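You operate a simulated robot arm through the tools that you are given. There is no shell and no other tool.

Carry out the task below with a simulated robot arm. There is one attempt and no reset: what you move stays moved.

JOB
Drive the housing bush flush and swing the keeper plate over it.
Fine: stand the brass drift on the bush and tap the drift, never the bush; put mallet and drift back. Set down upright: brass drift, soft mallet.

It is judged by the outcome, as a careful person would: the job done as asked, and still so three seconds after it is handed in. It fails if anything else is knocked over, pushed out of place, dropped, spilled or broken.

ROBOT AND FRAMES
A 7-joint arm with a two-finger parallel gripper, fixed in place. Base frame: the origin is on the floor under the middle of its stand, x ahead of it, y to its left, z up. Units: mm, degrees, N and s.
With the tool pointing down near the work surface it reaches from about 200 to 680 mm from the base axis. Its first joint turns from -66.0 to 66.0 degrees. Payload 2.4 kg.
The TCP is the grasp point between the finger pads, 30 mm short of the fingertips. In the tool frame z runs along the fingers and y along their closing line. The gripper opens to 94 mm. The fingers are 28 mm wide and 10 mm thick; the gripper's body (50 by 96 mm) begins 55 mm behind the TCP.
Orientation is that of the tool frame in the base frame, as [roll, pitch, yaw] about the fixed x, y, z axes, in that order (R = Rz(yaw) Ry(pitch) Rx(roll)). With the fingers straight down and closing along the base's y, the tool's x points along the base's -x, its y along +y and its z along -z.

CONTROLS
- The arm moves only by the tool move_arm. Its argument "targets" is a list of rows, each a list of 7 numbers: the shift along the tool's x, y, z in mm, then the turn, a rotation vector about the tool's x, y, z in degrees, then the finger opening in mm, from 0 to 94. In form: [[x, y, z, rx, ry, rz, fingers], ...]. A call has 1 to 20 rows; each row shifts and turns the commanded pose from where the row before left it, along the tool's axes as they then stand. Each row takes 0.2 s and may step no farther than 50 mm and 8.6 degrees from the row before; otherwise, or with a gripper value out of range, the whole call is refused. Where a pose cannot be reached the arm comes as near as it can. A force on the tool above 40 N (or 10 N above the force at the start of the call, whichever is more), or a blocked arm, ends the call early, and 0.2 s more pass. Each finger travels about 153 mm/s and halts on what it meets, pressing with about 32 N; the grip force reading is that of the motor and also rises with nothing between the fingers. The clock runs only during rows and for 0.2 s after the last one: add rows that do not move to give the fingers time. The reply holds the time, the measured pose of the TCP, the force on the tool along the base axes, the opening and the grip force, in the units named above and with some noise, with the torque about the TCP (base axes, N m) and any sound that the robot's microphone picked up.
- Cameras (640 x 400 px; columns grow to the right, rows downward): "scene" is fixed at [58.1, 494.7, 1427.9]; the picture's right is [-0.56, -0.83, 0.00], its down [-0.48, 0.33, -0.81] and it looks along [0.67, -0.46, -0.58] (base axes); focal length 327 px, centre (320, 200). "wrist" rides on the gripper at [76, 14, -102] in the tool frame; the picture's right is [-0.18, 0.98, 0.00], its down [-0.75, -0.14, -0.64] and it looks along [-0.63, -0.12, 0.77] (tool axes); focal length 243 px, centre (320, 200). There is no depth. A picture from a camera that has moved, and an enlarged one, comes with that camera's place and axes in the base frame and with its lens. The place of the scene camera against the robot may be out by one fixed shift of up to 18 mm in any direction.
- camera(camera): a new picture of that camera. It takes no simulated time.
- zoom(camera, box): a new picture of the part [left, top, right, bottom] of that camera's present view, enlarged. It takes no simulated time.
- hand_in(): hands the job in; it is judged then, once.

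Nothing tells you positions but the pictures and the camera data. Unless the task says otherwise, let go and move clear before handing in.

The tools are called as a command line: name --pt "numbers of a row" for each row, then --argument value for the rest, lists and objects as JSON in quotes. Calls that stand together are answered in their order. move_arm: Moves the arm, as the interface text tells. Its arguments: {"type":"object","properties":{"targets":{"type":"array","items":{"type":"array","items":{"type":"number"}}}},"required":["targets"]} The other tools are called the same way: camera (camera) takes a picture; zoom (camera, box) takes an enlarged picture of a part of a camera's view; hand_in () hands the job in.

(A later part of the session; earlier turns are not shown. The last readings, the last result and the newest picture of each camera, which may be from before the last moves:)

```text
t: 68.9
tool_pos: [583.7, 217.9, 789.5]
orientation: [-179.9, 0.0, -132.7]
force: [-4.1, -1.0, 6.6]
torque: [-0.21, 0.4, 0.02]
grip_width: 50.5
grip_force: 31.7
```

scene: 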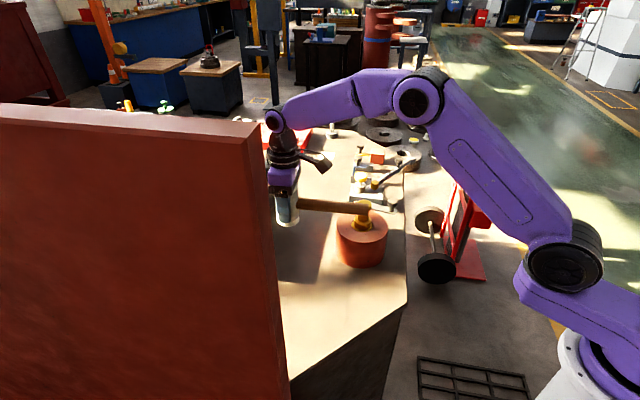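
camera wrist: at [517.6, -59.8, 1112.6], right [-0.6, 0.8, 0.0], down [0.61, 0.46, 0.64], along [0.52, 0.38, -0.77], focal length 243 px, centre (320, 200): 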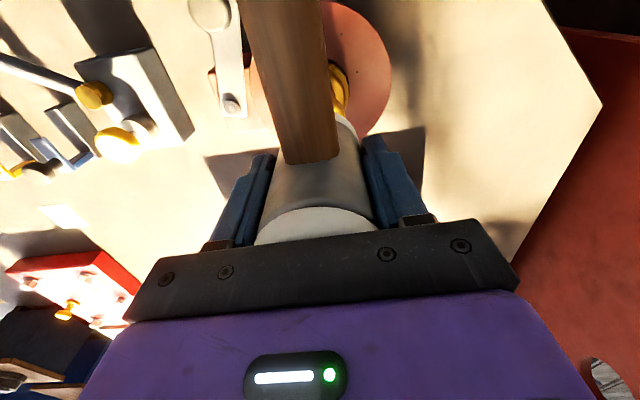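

The mallet is seated on the bench (contact force up). I'll release it gently.

move_arm --pt "0 0 -0.4 0 0 0 45" --pt "0 0 0 0 0 0 54" --pt "0 0 0 0 0 0 66" --pt "0 0 0 0 0 0 80" --pt "0 0 0 0 0 0 94" --pt "0 0 0 0 0 0 94"

camera --camera "wrist"

zoom --camera "scene" --box '[240, 200, 370, 300]'

```text
t: 70.3
tool_pos: [582.7, 217.6, 789.8]
orientation: [-179.9, 0.1, -132.8]
force: [-0.4, -1.0, 0.3]
torque: [-0.01, -0.02, 0.03]
grip_width: 93.8
grip_force: 0.1
```

```text
taken
camera wrist: at [521.3, 172.1, 892.0], right [-0.6, 0.8, 0.0], down [0.61, 0.46, 0.64], along [0.52, 0.38, -0.77], focal length 243 px, centre (320, 200)
```

wrist: 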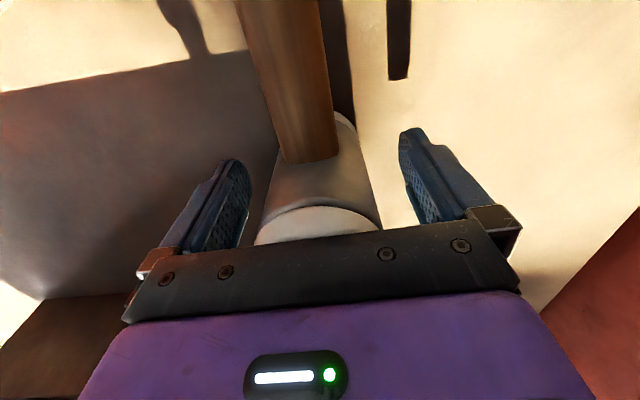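

```text
4.00 times, centred on (305, 250) of scene
camera zoom: at [58.1, 494.7, 1427.9], right [-0.56, -0.83, 0.0], down [-0.48, 0.33, -0.81], along [0.67, -0.46, -0.58], focal length 1309 px, centre (380, 0)
```

zoom: 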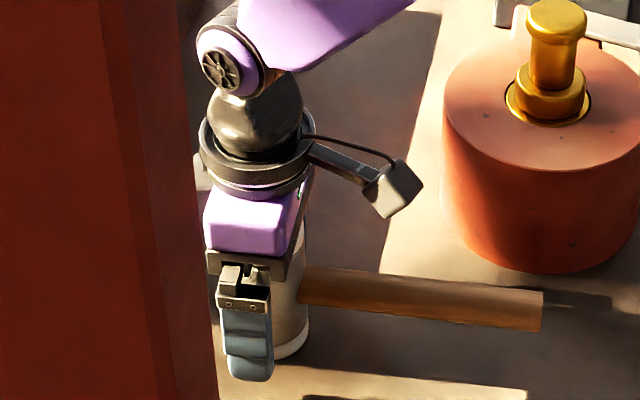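

The mallet stands upright in its original place. I'll rise clear and return to look at the bush and drift.

move_arm --pt "0 0 -5 0 0 0 94" --pt "0 0 -20 0 0 0 94" --pt "0 0 -35 0 0 0 94" --pt "0 0 -40 0 0 0 94" --pt "0 0 -40 0 0 0 94" --pt "0 0 -35 0 0 0 94" --pt "0 0 0 0 0 -7.67 94" --pt "0 0 0 0 0 -7.67 94" --pt "0 0 0 0 0 -7.66 94" --pt "36.3 -12.55 -6 0 0 0 94" --pt "36.3 -12.55 -6 0 0 0 94" --pt "36.3 -12.55 -6 0 0 0 94" --pt "36.3 -12.55 -6 0 0 0 94" --pt "36.3 -12.55 -6 0 0 0 94" --pt "36.3 -12.55 -6 0 0 0 94" --pt "0 0 0 0 0 0 94"

camera --camera "wrist"

zoom --camera "wrist" --box '[260, 50, 380, 150]'

zoom --camera "scene" --box '[260, 180, 440, 305]'

```text
t: 73.7
tool_pos: [579.1, -13.5, 999.5]
orientation: [-179.8, 0.1, -109.8]
force: [0.0, 0.7, 0.3]
torque: [0.01, 0.0, 0.02]
grip_width: 94.0
grip_force: 0.0
```

```text
taken
camera wrist: at [540.4, -79.9, 1102.2], right [-0.86, 0.51, 0.0], down [0.39, 0.66, 0.64], along [0.33, 0.55, -0.77], focal length 243 px, centre (320, 200)
```

wrist: 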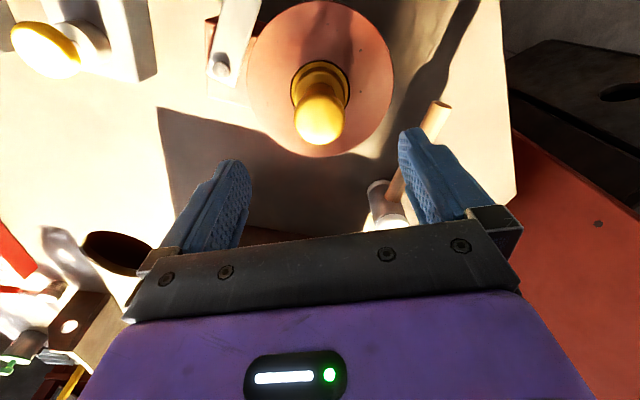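

```text
4.00 times, centred on (320, 100) of wrist
camera zoom: at [540.4, -79.9, 1102.2], right [-0.86, 0.51, 0.0], down [0.39, 0.66, 0.64], along [0.33, 0.55, -0.77], focal length 970 px, centre (320, 600)
```

zoom: 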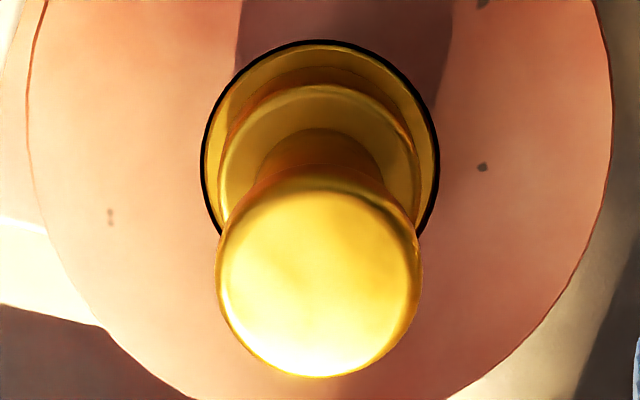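

```text
3.20 times, centred on (350, 242) of scene
camera zoom: at [58.1, 494.7, 1427.9], right [-0.56, -0.83, 0.0], down [-0.48, 0.33, -0.81], along [0.67, -0.46, -0.58], focal length 1047 px, centre (224, 64)
```

zoom: 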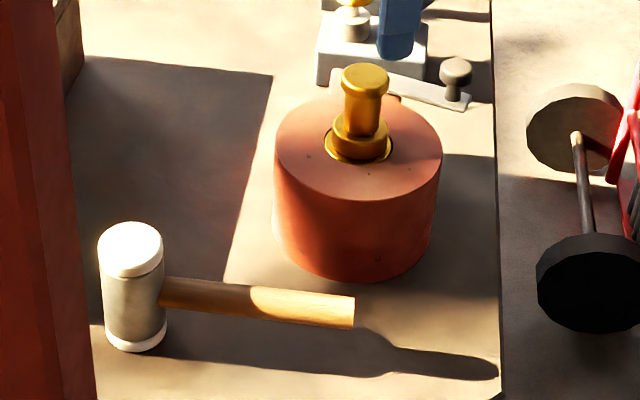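

The bush ring now sits level in its bore, with no wall showing. I'll pick the drift back up with the same relative grip as before, at TCP z ≈ 897.

move_arm --pt "1 0 20 0 0 0 70" --pt "0 0 25 0 0 0 70" --pt "0 0 25 0 0 0 70" --pt "0 0 15 0 0 0 70" --pt "0 0 10 0 0 0 70" --pt "0 0 5 0 0 0 70" --pt "0 0 0 0 0 0 70"

zoom --camera "wrist" --box '[220, 80, 420, 245]'

zoom --camera "scene" --box '[335, 190, 395, 240]'

```text
t: 75.3
tool_pos: [580.3, -14.6, 899.6]
orientation: [-179.9, 0.1, -109.8]
force: [-0.5, 0.2, 0.2]
torque: [-0.01, -0.04, 0.01]
grip_width: 70.1
grip_force: 0.1
```

```text
2.42 times, centred on (320, 162) of wrist
camera zoom: at [540.7, -79.8, 1002.2], right [-0.86, 0.51, 0.0], down [0.39, 0.66, 0.64], along [0.33, 0.55, -0.77], focal length 588 px, centre (320, 291)
```

zoom: 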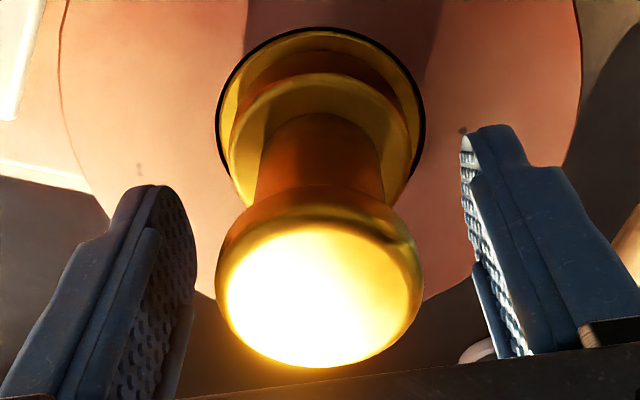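

```text
8.00 times, centred on (365, 215) of scene
camera zoom: at [58.1, 494.7, 1427.9], right [-0.56, -0.83, 0.0], down [-0.48, 0.33, -0.81], along [0.67, -0.46, -0.58], focal length 2619 px, centre (-40, 80)
```

zoom: 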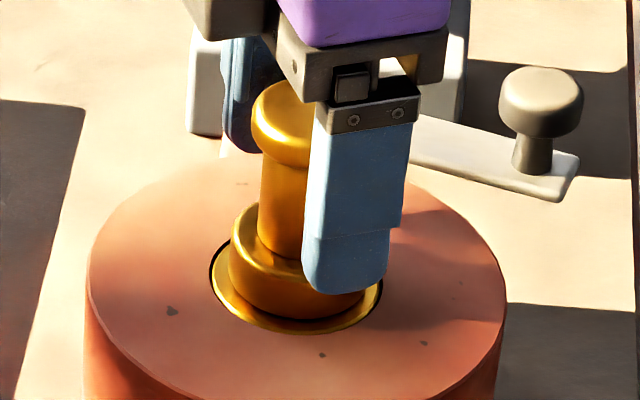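

The view almost matches the earlier good grip. I'll go 2 mm deeper, close fully and lift very slowly.

move_arm --pt "0 0 2 0 0 0 70" --pt "0 0 0 0 0 0 52" --pt "0 0 0 0 0 0 30" --pt "0 0 0 0 0 0 0" --pt "0 0 0 0 0 0 0" --pt "0 0 0 0 0 0 0" --pt "0 0 -1 0 0 0 0" --pt "0 0 -2 0 0 0 0" --pt "0 0 -2 0 0 0 0" --pt "0 0 0 0 0 0 0"

zoom --camera "wrist" --box '[220, 80, 420, 245]'

zoom --camera "scene" --box '[335, 190, 395, 240]'

```text
t: 77.5
tool_pos: [580.4, -14.4, 903.3]
orientation: [-179.9, 0.1, -109.8]
force: [0.2, 0.3, -4.1]
torque: [0.01, -0.01, -0.02]
grip_width: 40.3
grip_force: 32.1
```

```text
2.42 times, centred on (320, 162) of wrist
camera zoom: at [540.8, -80.0, 1005.5], right [-0.86, 0.51, 0.0], down [0.39, 0.66, 0.64], along [0.33, 0.55, -0.77], focal length 588 px, centre (320, 291)
```

zoom: 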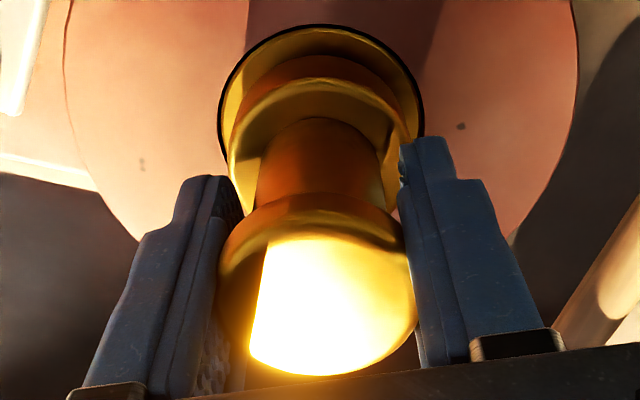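

```text
8.00 times, centred on (365, 215) of scene
camera zoom: at [58.2, 494.7, 1427.9], right [-0.56, -0.83, 0.0], down [-0.48, 0.33, -0.81], along [0.67, -0.46, -0.58], focal length 2619 px, centre (-40, 80)
```

zoom: 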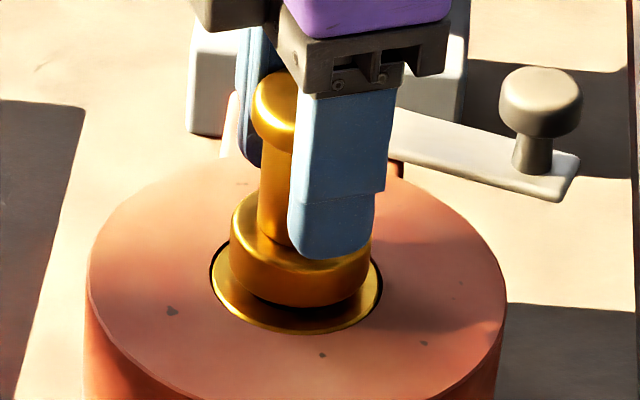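

The drift is held again at 4.1 N. I'll lift it with gentle acceleration.

move_arm --pt "0 0 -3 0 0 0 0" --pt "0 0 -5 0 0 0 0" --pt "0 0 -8 0 0 0 0" --pt "0 0 -10 0 0 0 0" --pt "0 0 -10 0 0 0 0" --pt "0 0 -10 0 0 0 0" --pt "0 0 -8 0 0 0 0" --pt "0 0 -4 0 0 0 0" --pt "0 0 -2 0 0 0 0" --pt "0 0 0 0 0 0 0"

zoom --camera "wrist" --box '[260, 50, 380, 150]'

zoom --camera "scene" --box '[355, 208, 387, 236]'

```text
t: 79.7
tool_pos: [581.3, -14.1, 963.4]
orientation: [-180.0, 0.1, -109.8]
force: [0.2, -0.9, -4.9]
torque: [-0.01, 0.05, 0.03]
grip_width: 40.3
grip_force: 31.7
```

```text
4.00 times, centred on (320, 100) of wrist
camera zoom: at [541.0, -80.0, 1065.8], right [-0.86, 0.51, 0.0], down [0.39, 0.66, 0.64], along [0.33, 0.55, -0.77], focal length 970 px, centre (320, 600)
```

zoom: 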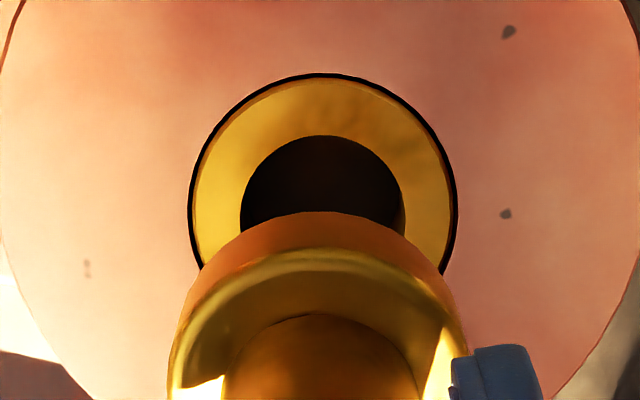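

```text
14.29 times, centred on (371, 222) of scene
camera zoom: at [58.2, 494.7, 1427.9], right [-0.56, -0.83, 0.0], down [-0.48, 0.33, -0.81], along [0.67, -0.46, -0.58], focal length 4676 px, centre (-409, -114)
```

zoom: 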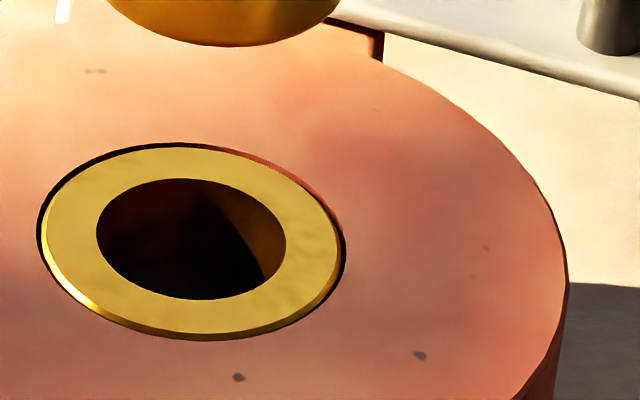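

The bush is seated flush: the gap around it looks even and no wall stands above the face. Now I'll carry the drift back to its place on the bench.

move_arm --pt "-0.28 3 0 0 0 0 0" --pt "-0.56 6 0 0 0 0 0" --pt "-0.83 9 0 0 0 0 0" --pt "-1.11 12 0 0 0 0 0" --pt "-1.11 12 0 0 0 0 0" --pt "-1.11 12 0 0 0 0 0" --pt "-1.11 12 0 0 0 0 0" --pt "-1.11 12 0 0 0 0 0" --pt "-1.11 12 0 0 0 0 0" --pt "-1.11 12 0 0 0 0 0" --pt "-1.11 12 0 0 0 0 0" --pt "-1.11 12 0 0 0 0 0" --pt "-0.83 9 0 0 0 0 0" --pt "-0.56 6 0 0 0 0 0" --pt "-0.5 5 0 0 0 0 0" --pt "-0.35 3.8 0 0 0 0 0" --pt "0 0 0 0 0 0 0"

camera --camera "wrist"

zoom --camera "wrist" --box '[0, 40, 240, 190]'

zoom --camera "scene" --box '[260, 180, 440, 305]'

```text
t: 83.3
tool_pos: [444.6, 49.8, 962.0]
orientation: [-180.0, 0.1, -109.8]
force: [-0.5, -0.1, -4.5]
torque: [-0.01, 0.0, 0.0]
grip_width: 40.2
grip_force: 32.0
```

```text
taken
camera wrist: at [404.7, -16.3, 1065.5], right [-0.86, 0.51, 0.0], down [0.39, 0.66, 0.64], along [0.33, 0.55, -0.77], focal length 243 px, centre (320, 200)
```

wrist: 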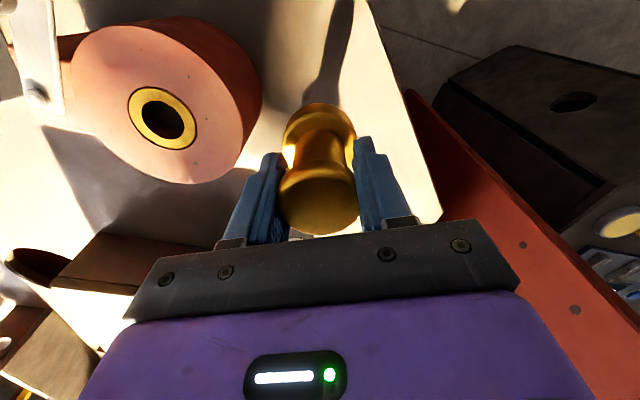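

```text
2.67 times, centred on (120, 115) of wrist
camera zoom: at [404.7, -16.3, 1065.5], right [-0.86, 0.51, 0.0], down [0.39, 0.66, 0.64], along [0.33, 0.55, -0.77], focal length 647 px, centre (853, 427)
```

zoom: 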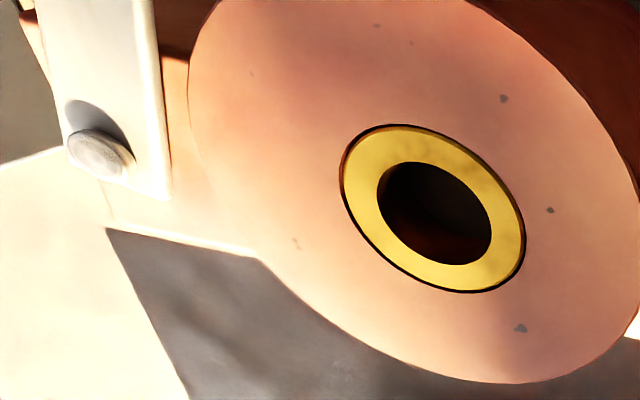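

```text
3.20 times, centred on (350, 242) of scene
camera zoom: at [58.1, 494.7, 1427.9], right [-0.56, -0.83, 0.0], down [-0.48, 0.33, -0.81], along [0.67, -0.46, -0.58], focal length 1047 px, centre (224, 64)
```

zoom: 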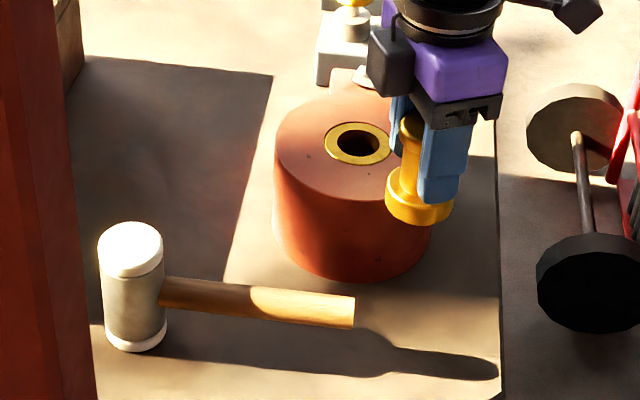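

The bush is clearly flush. I'll lower the drift toward the bench at its original spot.

move_arm --pt "0 0 4 0 0 0 0" --pt "0 0 7 0 0 0 0" --pt "0 0 10 0 0 0 0" --pt "0 0 12 0 0 0 0" --pt "0 0 12 0 0 0 0" --pt "0 0 12 0 0 0 0" --pt "0 0 12 0 0 0 0" --pt "0 0 12 0 0 0 0" --pt "0 0 12 0 0 0 0" --pt "0 0 12 0 0 0 0" --pt "0 0 12 0 0 0 0" --pt "0 0 12 0 0 0 0" --pt "0 0 12 0 0 0 0" --pt "0 0 8 0 0 0 0" --pt "0 0 5 0 0 0 0" --pt "0 0 2 0 0 0 0" --pt "0 0 0 0 0 0 0"

zoom --camera "scene" --box '[345, 245, 405, 305]'

```text
t: 86.9
tool_pos: [444.2, 49.6, 806.3]
orientation: [-179.8, 0.1, -109.8]
force: [0.5, 0.6, -4.5]
torque: [0.01, 0.0, 0.01]
grip_width: 40.3
grip_force: 32.1
```

```text
6.67 times, centred on (375, 275) of scene
camera zoom: at [58.1, 494.7, 1427.9], right [-0.56, -0.83, 0.0], down [-0.48, 0.33, -0.81], along [0.67, -0.46, -0.58], focal length 2182 px, centre (-47, -300)
```

zoom: 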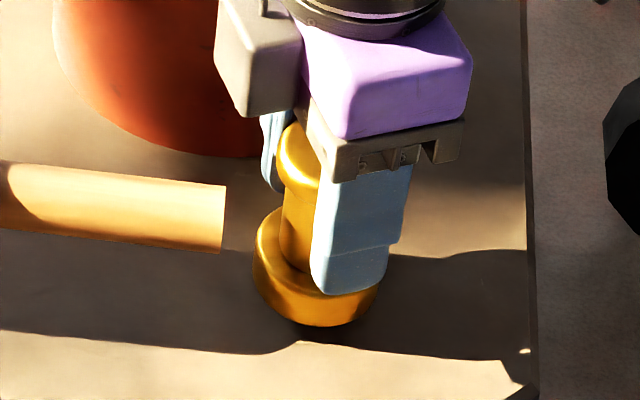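

move_arm --pt "0 0 2 0 0 0 0" --pt "0 0 2 0 0 0 0" --pt "0 0 1 0 0 0 0" --pt "0 0 1 0 0 0 0" --pt "0 0 0 0 0 0 0"

```text
t: 88.1
tool_pos: [444.3, 50.9, 802.0]
orientation: [-179.8, 0.0, -109.8]
force: [-1.3, 1.5, -4.1]
torque: [0.0, 0.03, 0.02]
grip_width: 40.4
grip_force: 31.6
```

move_arm --pt "0 0 0.8 0 0 0 0" --pt "0 0 0.8 0 0 0 0" --pt "0 0 0 0 0 0 0"

zoom --camera "scene" --box '[345, 245, 405, 305]'

```text
t: 88.9
tool_pos: [445.9, 49.9, 798.8]
orientation: [-179.8, 0.1, -109.8]
force: [0.4, -0.3, -3.6]
torque: [-0.03, 0.01, 0.0]
grip_width: 40.5
grip_force: 31.1
```

```text
6.67 times, centred on (375, 275) of scene
camera zoom: at [58.1, 494.7, 1427.9], right [-0.56, -0.83, 0.0], down [-0.48, 0.33, -0.81], along [0.67, -0.46, -0.58], focal length 2182 px, centre (-47, -300)
```

zoom: 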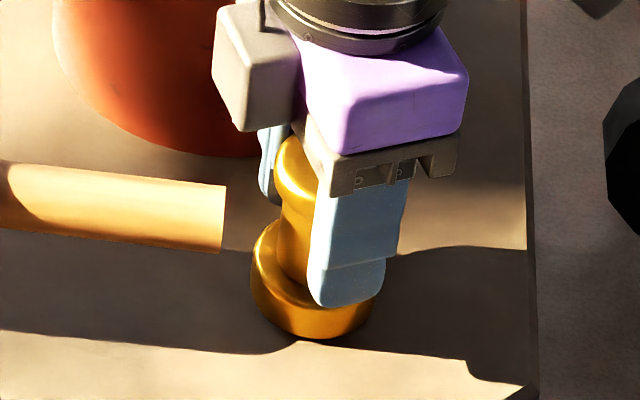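

The drift is about 3 mm above the bench and about 2 mm off its original mark. I'll nudge it over and set it down.

move_arm --pt "2 0.5 0 0 0 0 0" --pt "0 0 0.8 0 0 0 0" --pt "0 0 0.8 0 0 0 0" --pt "0 0 0 0 0 0 0"

```text
t: 89.9
tool_pos: [443.6, 48.2, 797.5]
orientation: [-179.9, 0.1, -109.8]
force: [-0.3, -0.9, -2.5]
torque: [-0.03, 0.05, -0.02]
grip_width: 40.8
grip_force: 32.1
```

move_arm --pt "0 0 0.5 0 0 0 0" --pt "0 0 0.4 0 0 0 0" --pt "0 0 0 0 0 0 0"

zoom --camera "scene" --box '[345, 245, 405, 305]'

```text
t: 90.7
tool_pos: [443.3, 48.2, 797.6]
orientation: [-179.7, 0.1, -109.9]
force: [-6.4, -3.5, 27.6]
torque: [0.06, 0.08, -0.07]
grip_width: 40.3
grip_force: 32.1
```

```text
6.67 times, centred on (375, 275) of scene
camera zoom: at [57.6, 494.6, 1428.0], right [-0.56, -0.83, 0.0], down [-0.48, 0.33, -0.81], along [0.67, -0.46, -0.58], focal length 2182 px, centre (-47, -300)
```

zoom: 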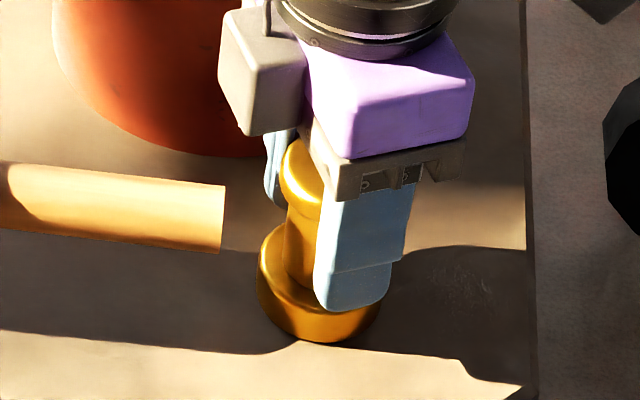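

The drift is down on the bench. I'll ease the pressure and release.

move_arm --pt "0 0 -0.7 0 0 0 0" --pt "0 0 0 0 0 0 36" --pt "0 0 0 0 0 0 44" --pt "0 0 0 0 0 0 56" --pt "0 0 0 0 0 0 70" --pt "0 0 0 0 0 0 70"

zoom --camera "scene" --box '[345, 245, 405, 305]'

camera --camera "wrist"

```text
t: 92.1
tool_pos: [442.5, 48.9, 796.2]
orientation: [-179.8, 0.1, -109.7]
force: [0.1, -0.7, -0.4]
torque: [-0.01, -0.01, -0.02]
grip_width: 70.2
grip_force: 0.0
```

```text
6.67 times, centred on (375, 275) of scene
camera zoom: at [58.1, 494.7, 1427.9], right [-0.56, -0.83, 0.0], down [-0.48, 0.33, -0.81], along [0.67, -0.46, -0.58], focal length 2182 px, centre (-47, -300)
```

zoom: 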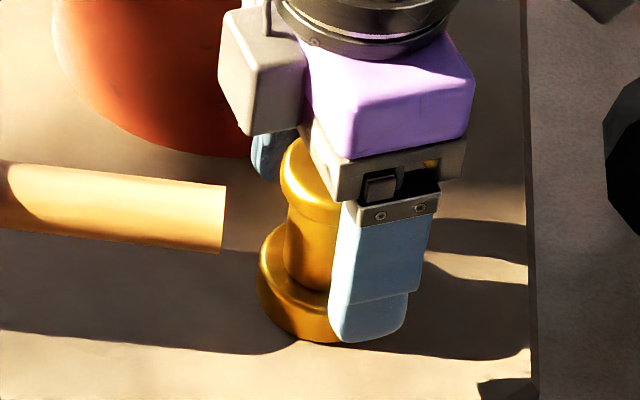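

```text
taken
camera wrist: at [403.7, -17.8, 900.0], right [-0.86, 0.51, 0.0], down [0.39, 0.66, 0.64], along [0.33, 0.55, -0.77], focal length 243 px, centre (320, 200)
```

wrist: 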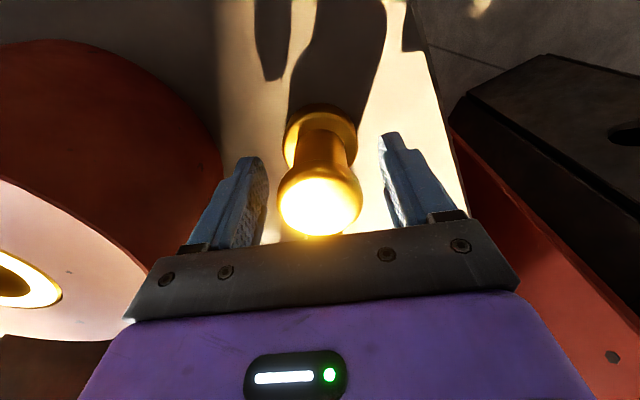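

The drift is back upright where it was. Next is the keeper: I'll rise, turn the gripper back square, and look at the keeper's knob and pivot.

move_arm --pt "0 0 -5 0 0 0 70" --pt "0 0 -25 0 0 0 70" --pt "0 0 -45 0 0 0 70" --pt "0 0 -45 0 0 0 70" --pt "0 0 -50 0 0 0 70" --pt "0 0 0 0 0 7.8 70" --pt "0 0 0 0 0 7.8 70" --pt "0 0 0 0 0 7.8 70" --pt "0 0 0 0 0 7.8 70" --pt "0 0 0 0 0 7.8 70" --pt "0 0 0 0 0 7.8 70" --pt "0 0 0 0 0 7.8 70" --pt "0 0 0 0 0 7.8 70" --pt "0 0 0 0 0 7.8 70" --pt "-9.1 -39.7 -13.5 0 0 0 70" --pt "-9.1 -39.7 -13.5 0 0 0 70" --pt "-9.1 -39.7 -13.5 0 0 0 70" --pt "-9.1 -39.7 -13.5 0 0 0 70" --pt "0 0 0 0 0 0 70"

camera --camera "wrist"

zoom --camera "wrist" --box '[260, 120, 420, 230]'

camera --camera "scene"

```text
t: 96.1
tool_pos: [478.8, -111.0, 1021.1]
orientation: [179.8, 0.1, -180.0]
force: [0.2, -0.4, 0.9]
torque: [0.01, 0.02, 0.01]
grip_width: 70.2
grip_force: 0.1
```

```text
taken
camera wrist: at [403.3, -95.5, 1124.1], right [0.18, 0.98, 0.0], down [0.75, -0.14, 0.64], along [0.63, -0.12, -0.77], focal length 243 px, centre (320, 200)
```

wrist: 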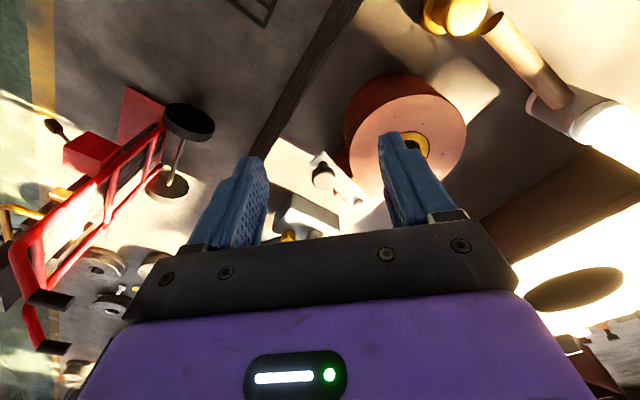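

```text
3.64 times, centred on (340, 175) of wrist
camera zoom: at [403.3, -95.5, 1124.1], right [0.18, 0.98, 0.0], down [0.75, -0.14, 0.64], along [0.63, -0.12, -0.77], focal length 882 px, centre (247, 291)
```

zoom: 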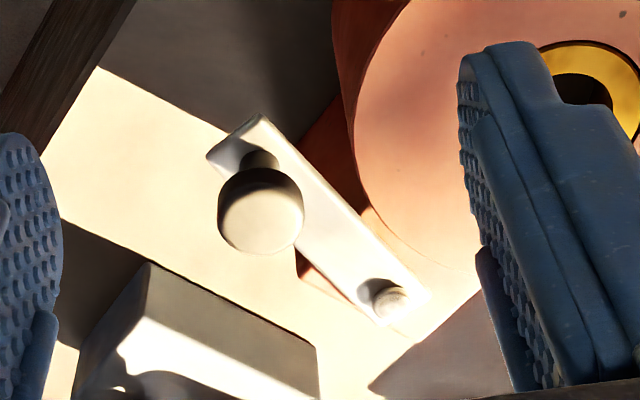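

```text
taken
```

scene: 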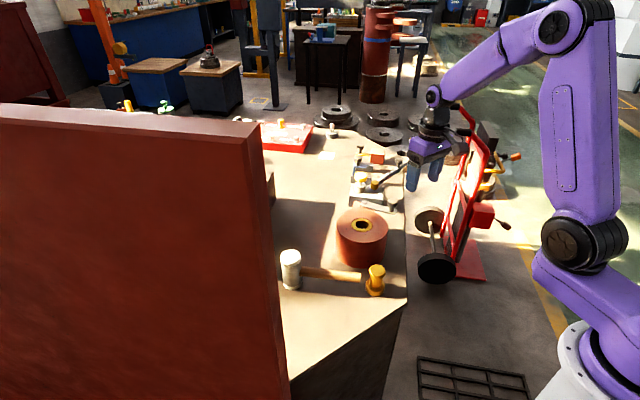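

I can see the keeper clearly. Its pivot is near (645, -82), and the knob is near (570, -122) with its top at z ≈ 881, about 85 mm from the pivot. To lie over the bush it must swing about 74°. I'll hover over the knob first.

move_arm --pt "-22.9 -2.8 12 0 0 0 64" --pt "-22.9 -2.8 12 0 0 0 64" --pt "-22.9 -2.7 12 0 0 0 64" --pt "-22.9 -2.7 12 0 0 0 64" --pt "0 0 0 0 0 0 64"

camera --camera "wrist"

zoom --camera "wrist" --box '[250, 50, 410, 160]'

```text
t: 97.3
tool_pos: [572.2, -120.9, 973.6]
orientation: [179.9, 0.1, -179.9]
force: [0.4, 0.4, 0.7]
torque: [0.0, 0.01, 0.01]
grip_width: 64.0
grip_force: 0.1
```

```text
taken
camera wrist: at [495.4, -105.7, 1076.5], right [0.18, 0.98, 0.0], down [0.75, -0.14, 0.64], along [0.63, -0.12, -0.77], focal length 243 px, centre (320, 200)
```

wrist: 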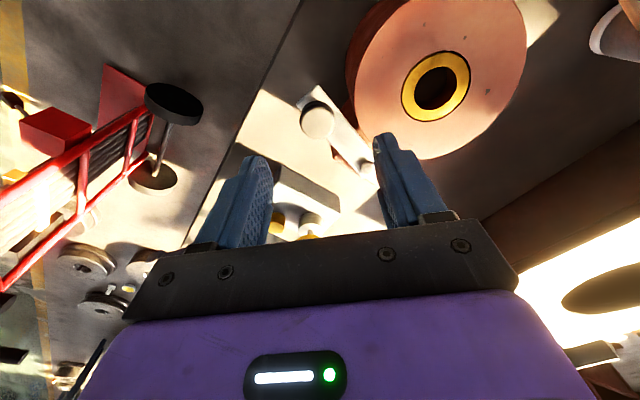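

```text
3.64 times, centred on (330, 105) of wrist
camera zoom: at [495.4, -105.7, 1076.5], right [0.18, 0.98, 0.0], down [0.75, -0.14, 0.64], along [0.63, -0.12, -0.77], focal length 882 px, centre (284, 546)
```

zoom: 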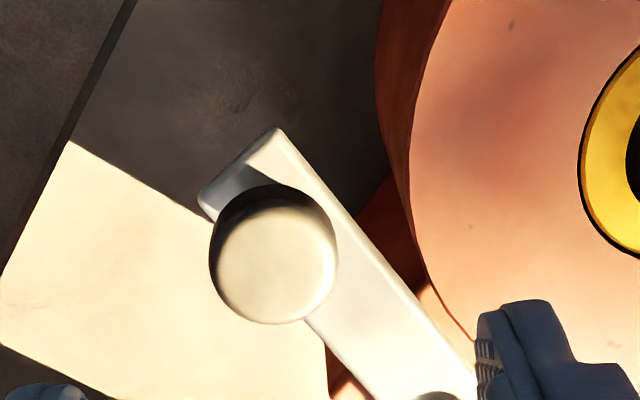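

The knob is directly beneath at (571, -122). I'll descend so the fingers straddle the knob with their tips above the plate.

move_arm --pt "1 -0.7 20 0 0 0 64" --pt "0 0 25 0 0 0 64" --pt "0 0 20 0 0 0 64" --pt "0 0 12 0 0 0 64" --pt "0 0 8 0 0 0 64" --pt "0 0 3 0 0 0 64" --pt "0 0 0 0 0 0 64"

camera --camera "wrist"

zoom --camera "scene" --box '[335, 160, 425, 240]'

```text
t: 98.9
tool_pos: [569.6, -122.2, 885.4]
orientation: [-179.9, 0.1, 180.0]
force: [-0.1, 0.3, 1.0]
torque: [0.03, 0.0, 0.01]
grip_width: 63.7
grip_force: 0.0
```

```text
taken
camera wrist: at [493.9, -107.5, 987.9], right [0.18, 0.98, 0.0], down [0.75, -0.14, 0.64], along [0.63, -0.12, -0.77], focal length 243 px, centre (320, 200)
```

wrist: 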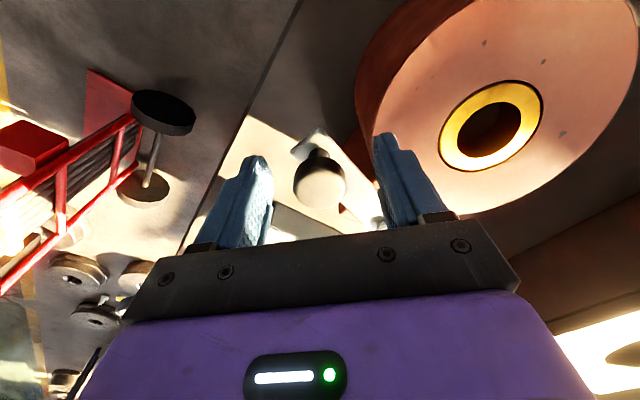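

```text
5.00 times, centred on (380, 200) of scene
camera zoom: at [58.1, 494.7, 1427.9], right [-0.56, -0.83, 0.0], down [-0.48, 0.33, -0.81], along [0.67, -0.46, -0.58], focal length 1637 px, centre (20, 200)
```

zoom: 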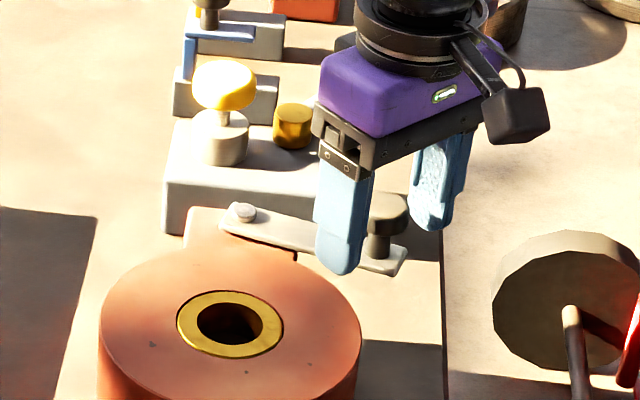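

The fingers straddle the knob cleanly. I'll close to a loose cage (36 mm around a 30 mm knob) and begin swinging along the arc, checking partway.

move_arm --pt "0 0 0 0 0 0 50" --pt "0 0 0 0 0 0 36" --pt "0 0 0 0 0 0 36" --pt "0 3 0 0 0 0 36" --pt "2.5 5.5 0 0 0 0 36" --pt "2.4 5.6 0 0 0 0 36" --pt "1.7 5.6 0 0 0 0 36" --pt "1.6 5.6 0 0 0 0 36" --pt "0 0 0 0 0 0 36"

camera --camera "wrist"

zoom --camera "scene" --box '[335, 160, 425, 240]'

```text
t: 100.9
tool_pos: [561.1, -97.0, 885.6]
orientation: [179.8, 0.1, -179.9]
force: [-0.6, -2.3, 0.6]
torque: [0.0, 0.03, 0.02]
grip_width: 36.3
grip_force: 0.2
```

```text
taken
camera wrist: at [485.0, -81.8, 988.2], right [0.18, 0.98, 0.0], down [0.75, -0.14, 0.64], along [0.63, -0.12, -0.77], focal length 243 px, centre (320, 200)
```

wrist: 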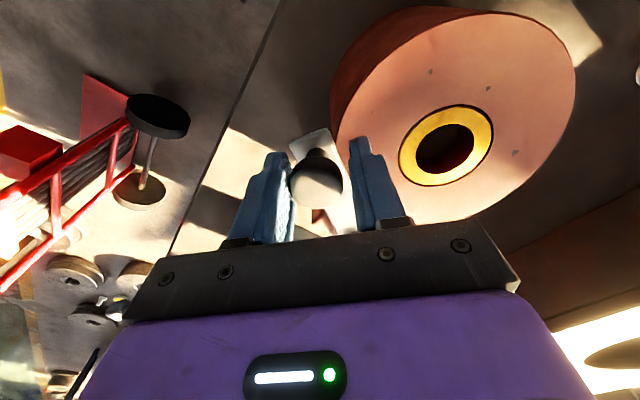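

```text
5.00 times, centred on (380, 200) of scene
camera zoom: at [58.1, 494.7, 1427.9], right [-0.56, -0.83, 0.0], down [-0.48, 0.33, -0.81], along [0.67, -0.46, -0.58], focal length 1637 px, centre (20, 200)
```

zoom: 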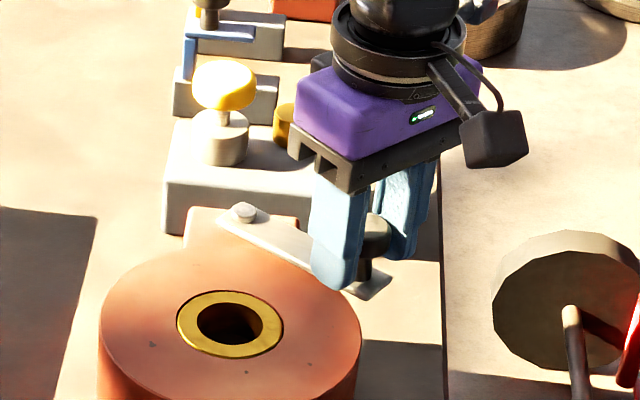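

The plate swings freely with about 2 N. I'll continue along the arc.

move_arm --pt "0.8 5.8 0 0 0 0 36" --pt "0.8 5.8 0 0 0 0 36" --pt "0 5.9 0 0 0 0 36" --pt "0 5.9 0 0 0 0 36" --pt "-0.8 5.8 0 0 0 0 36" --pt "-0.8 5.8 0 0 0 0 36" --pt "-1.6 5.6 0 0 0 0 36" --pt "-1.7 5.6 0 0 0 0 36" --pt "0 0 0 0 0 0 36"

camera --camera "wrist"

zoom --camera "scene" --box '[335, 160, 425, 240]'

```text
t: 102.9
tool_pos: [564.3, -50.2, 885.4]
orientation: [179.9, 0.1, 180.0]
force: [-0.6, -0.9, 0.1]
torque: [0.0, 0.03, -0.02]
grip_width: 36.5
grip_force: 0.3
```

```text
taken
camera wrist: at [488.6, -35.5, 988.3], right [0.18, 0.98, 0.0], down [0.75, -0.14, 0.64], along [0.63, -0.12, -0.77], focal length 243 px, centre (320, 200)
```

wrist: 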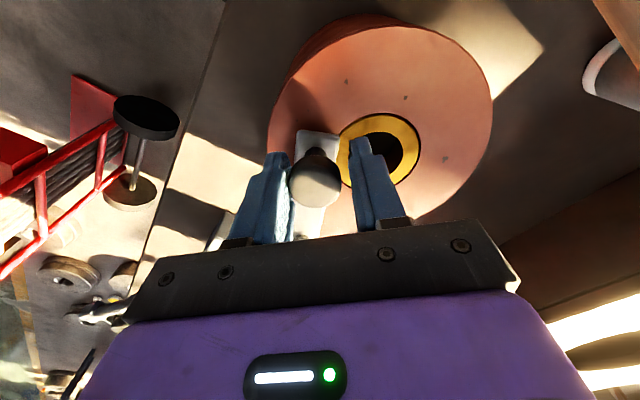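

```text
5.00 times, centred on (380, 200) of scene
camera zoom: at [58.1, 494.7, 1427.9], right [-0.56, -0.83, 0.0], down [-0.48, 0.33, -0.81], along [0.67, -0.46, -0.58], focal length 1637 px, centre (20, 200)
```

zoom: 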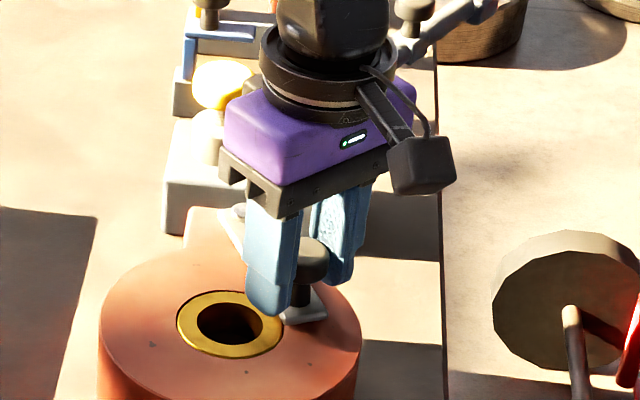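

The plate's edge has reached the bush with no resistance. I'll continue the arc to bring it over the bush.

move_arm --pt "-2.3 5.4 0 0 0 0 36" --pt "-2.4 5.3 0 0 0 0 36" --pt "-3 5 0 0 0 0 36" --pt "-3.2 5 0 0 0 0 36" --pt "-2.8 3.4 0 0 0 0 36" --pt "-2.8 3.4 0 0 0 0 36" --pt "0 0 0 0 0 0 36"

camera --camera "wrist"

zoom --camera "wrist" --box '[240, 80, 420, 240]'

zoom --camera "scene" --box '[335, 160, 425, 240]'

```text
t: 104.5
tool_pos: [581.2, -23.1, 885.3]
orientation: [179.9, 0.3, 179.9]
force: [0.7, -0.9, -0.5]
torque: [0.02, 0.01, 0.03]
grip_width: 36.5
grip_force: 0.9
```

```text
taken
camera wrist: at [505.2, -8.5, 988.5], right [0.18, 0.98, 0.0], down [0.75, -0.14, 0.64], along [0.63, -0.12, -0.76], focal length 243 px, centre (320, 200)
```

wrist: 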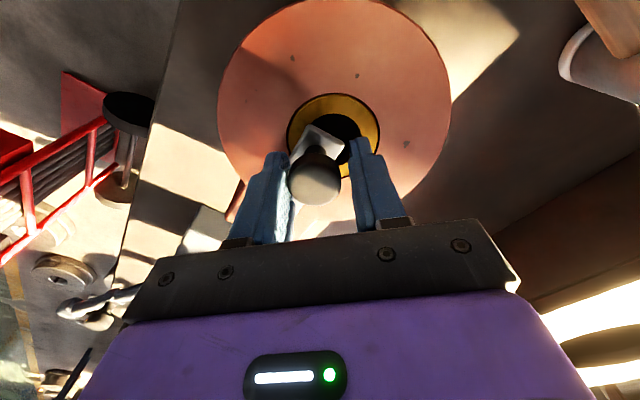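

```text
2.50 times, centred on (330, 160) of wrist
camera zoom: at [505.2, -8.5, 988.5], right [0.18, 0.98, 0.0], down [0.75, -0.14, 0.64], along [0.63, -0.12, -0.76], focal length 606 px, centre (295, 300)
```

zoom: 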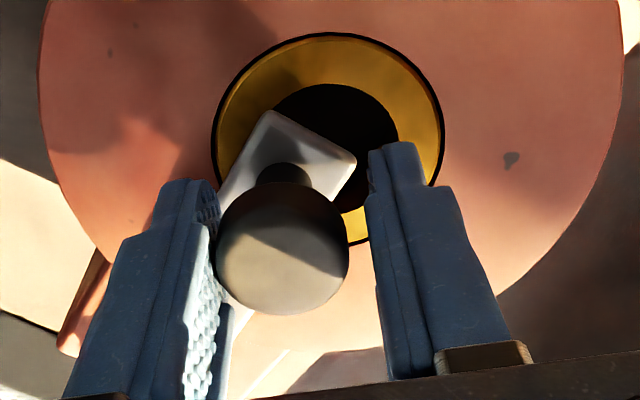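

```text
5.00 times, centred on (380, 200) of scene
camera zoom: at [58.1, 494.7, 1427.9], right [-0.56, -0.83, 0.0], down [-0.48, 0.33, -0.81], along [0.67, -0.46, -0.58], focal length 1637 px, centre (20, 200)
```

zoom: 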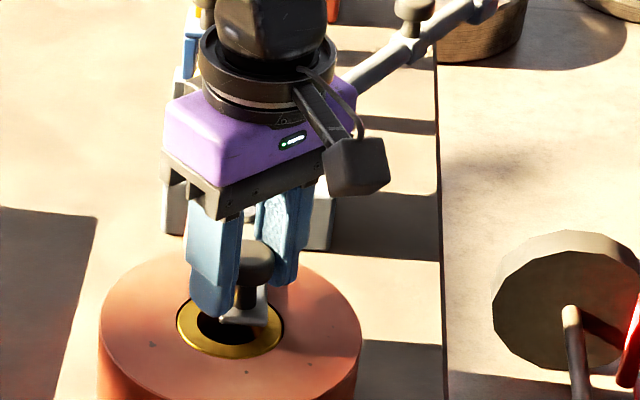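

The plate is over the bush and needs about 3° more to be centred. I'll finish the last bit of arc.

move_arm --pt "-2 2.1 0 0 0 0 36" --pt "-2 2.1 0 0 0 0 36" --pt "0 0 0 0 0 0 36"

zoom --camera "wrist" --box '[240, 80, 420, 240]'

```text
t: 105.3
tool_pos: [585.1, -18.2, 885.3]
orientation: [179.9, 0.0, -179.9]
force: [-1.2, -0.7, 0.4]
torque: [-0.01, 0.0, 0.01]
grip_width: 36.7
grip_force: 0.5
```

```text
2.50 times, centred on (330, 160) of wrist
camera zoom: at [509.6, -4.1, 988.3], right [0.18, 0.98, 0.0], down [0.75, -0.14, 0.64], along [0.63, -0.12, -0.77], focal length 606 px, centre (295, 300)
```

zoom: 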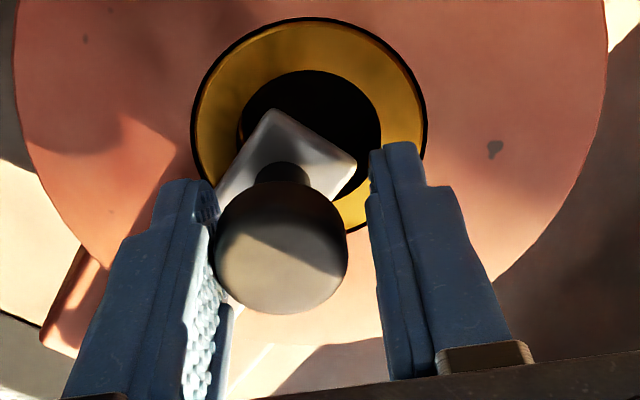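

The plate is now practically centred, within about 1 mm allowing for parallax. I'll add a final 1 mm nudge, then open and rise clear.

move_arm --pt "-0.7 0.8 0 0 0 0 36" --pt "0 0 0 0 0 0 36" --pt "0 0 0 0 0 0 46" --pt "0 0 0 0 0 0 60" --pt "0 0 0 0 0 0 66" --pt "0 0 -5 0 0 0 66" --pt "0 0 -20 0 0 0 66" --pt "0 0 -35 0 0 0 66" --pt "0 0 -40 0 0 0 66" --pt "0 0 0 0 0 0 66"

camera --camera "wrist"

zoom --camera "wrist" --box '[240, 40, 400, 160]'

zoom --camera "scene" --box '[335, 160, 425, 240]'

```text
t: 107.5
tool_pos: [584.3, -17.2, 985.3]
orientation: [180.0, 0.1, -180.0]
force: [0.0, 0.3, -0.7]
torque: [-0.05, -0.01, 0.01]
grip_width: 65.8
grip_force: 0.2
```

```text
taken
camera wrist: at [508.8, -2.2, 1088.8], right [0.18, 0.98, 0.0], down [0.75, -0.14, 0.64], along [0.63, -0.12, -0.77], focal length 243 px, centre (320, 200)
```

wrist: 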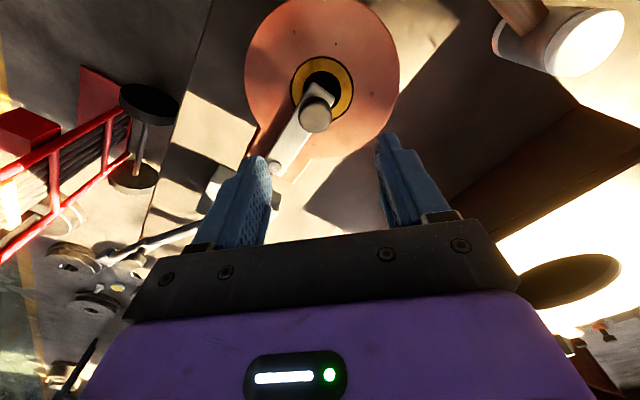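

```text
3.33 times, centred on (320, 100) of wrist
camera zoom: at [508.8, -2.2, 1088.8], right [0.18, 0.98, 0.0], down [0.75, -0.14, 0.64], along [0.63, -0.12, -0.77], focal length 809 px, centre (320, 533)
```

zoom: 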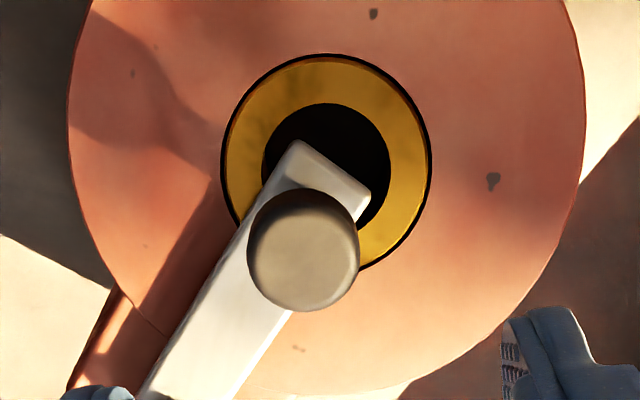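

```text
5.00 times, centred on (380, 200) of scene
camera zoom: at [58.1, 494.7, 1427.9], right [-0.56, -0.83, 0.0], down [-0.48, 0.33, -0.81], along [0.67, -0.46, -0.58], focal length 1637 px, centre (20, 200)
```

zoom: 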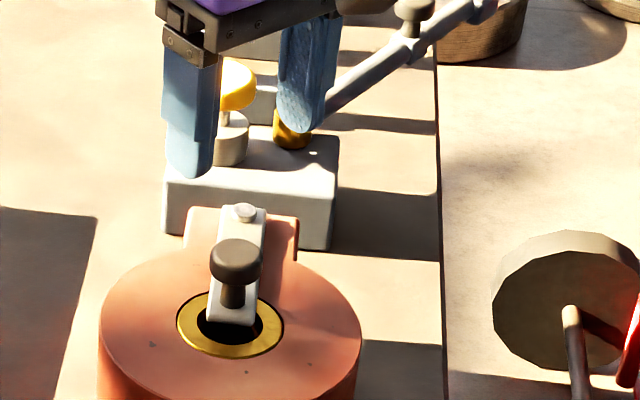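

The keeper plate now lies squarely over the flush bush. I'll back the arm away to a clear position and check everything.

move_arm --pt "0 0 -40 0 0 0 66" --pt "0 0 -45 0 0 0 66" --pt "30 2 -35 0 0 0 66" --pt "40 4 -30 0 0 0 66" --pt "40 4 -30 0 0 0 66" --pt "40 4 -30 0 0 0 66" --pt "40 4 -20 0 0 0 66" --pt "0 0 0 0 0 0 66"

camera --camera "scene"

zoom --camera "scene" --box '[260, 180, 440, 305]'

zoom --camera "scene" --box '[355, 195, 387, 236]'

camera --camera "wrist"

```text
refused: row 4 steps farther than a row can; nothing moved
```

```text
taken
```

scene: 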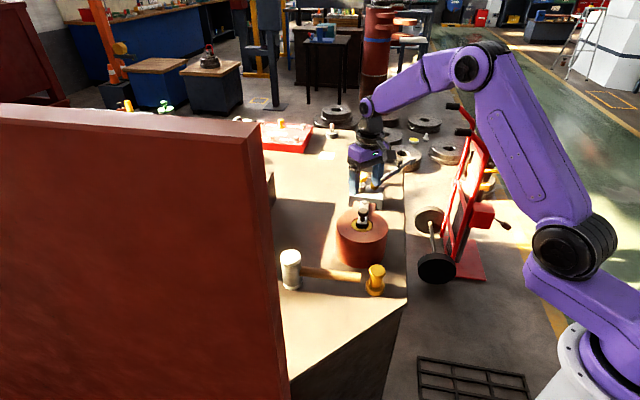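

```text
3.20 times, centred on (350, 242) of scene
camera zoom: at [58.1, 494.7, 1427.9], right [-0.56, -0.83, 0.0], down [-0.48, 0.33, -0.81], along [0.67, -0.46, -0.58], focal length 1047 px, centre (224, 64)
```

zoom: 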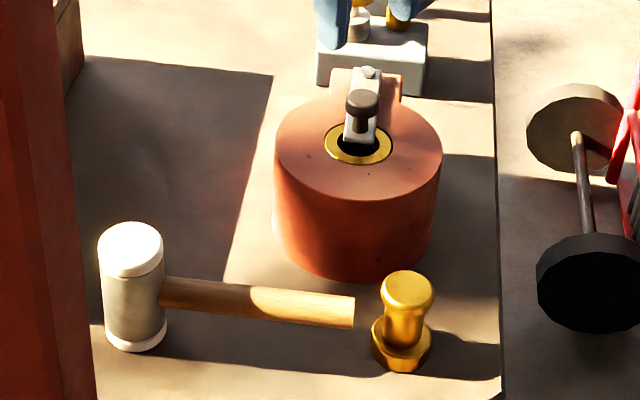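

```text
9.76 times, centred on (371, 216) of scene
camera zoom: at [58.1, 494.7, 1427.9], right [-0.56, -0.83, 0.0], down [-0.48, 0.33, -0.81], along [0.67, -0.46, -0.58], focal length 3193 px, centre (-178, 49)
```

zoom: 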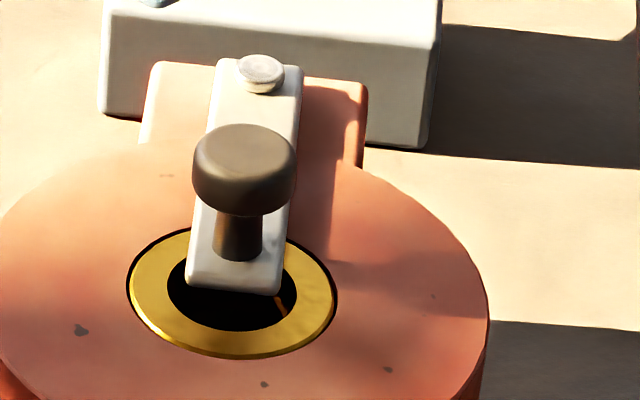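

```text
taken
camera wrist: at [508.8, -2.2, 1088.8], right [0.18, 0.98, 0.0], down [0.75, -0.14, 0.64], along [0.63, -0.12, -0.77], focal length 243 px, centre (320, 200)
```

wrist: 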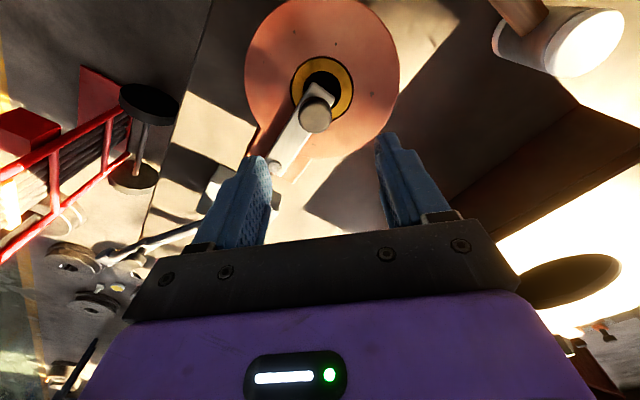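

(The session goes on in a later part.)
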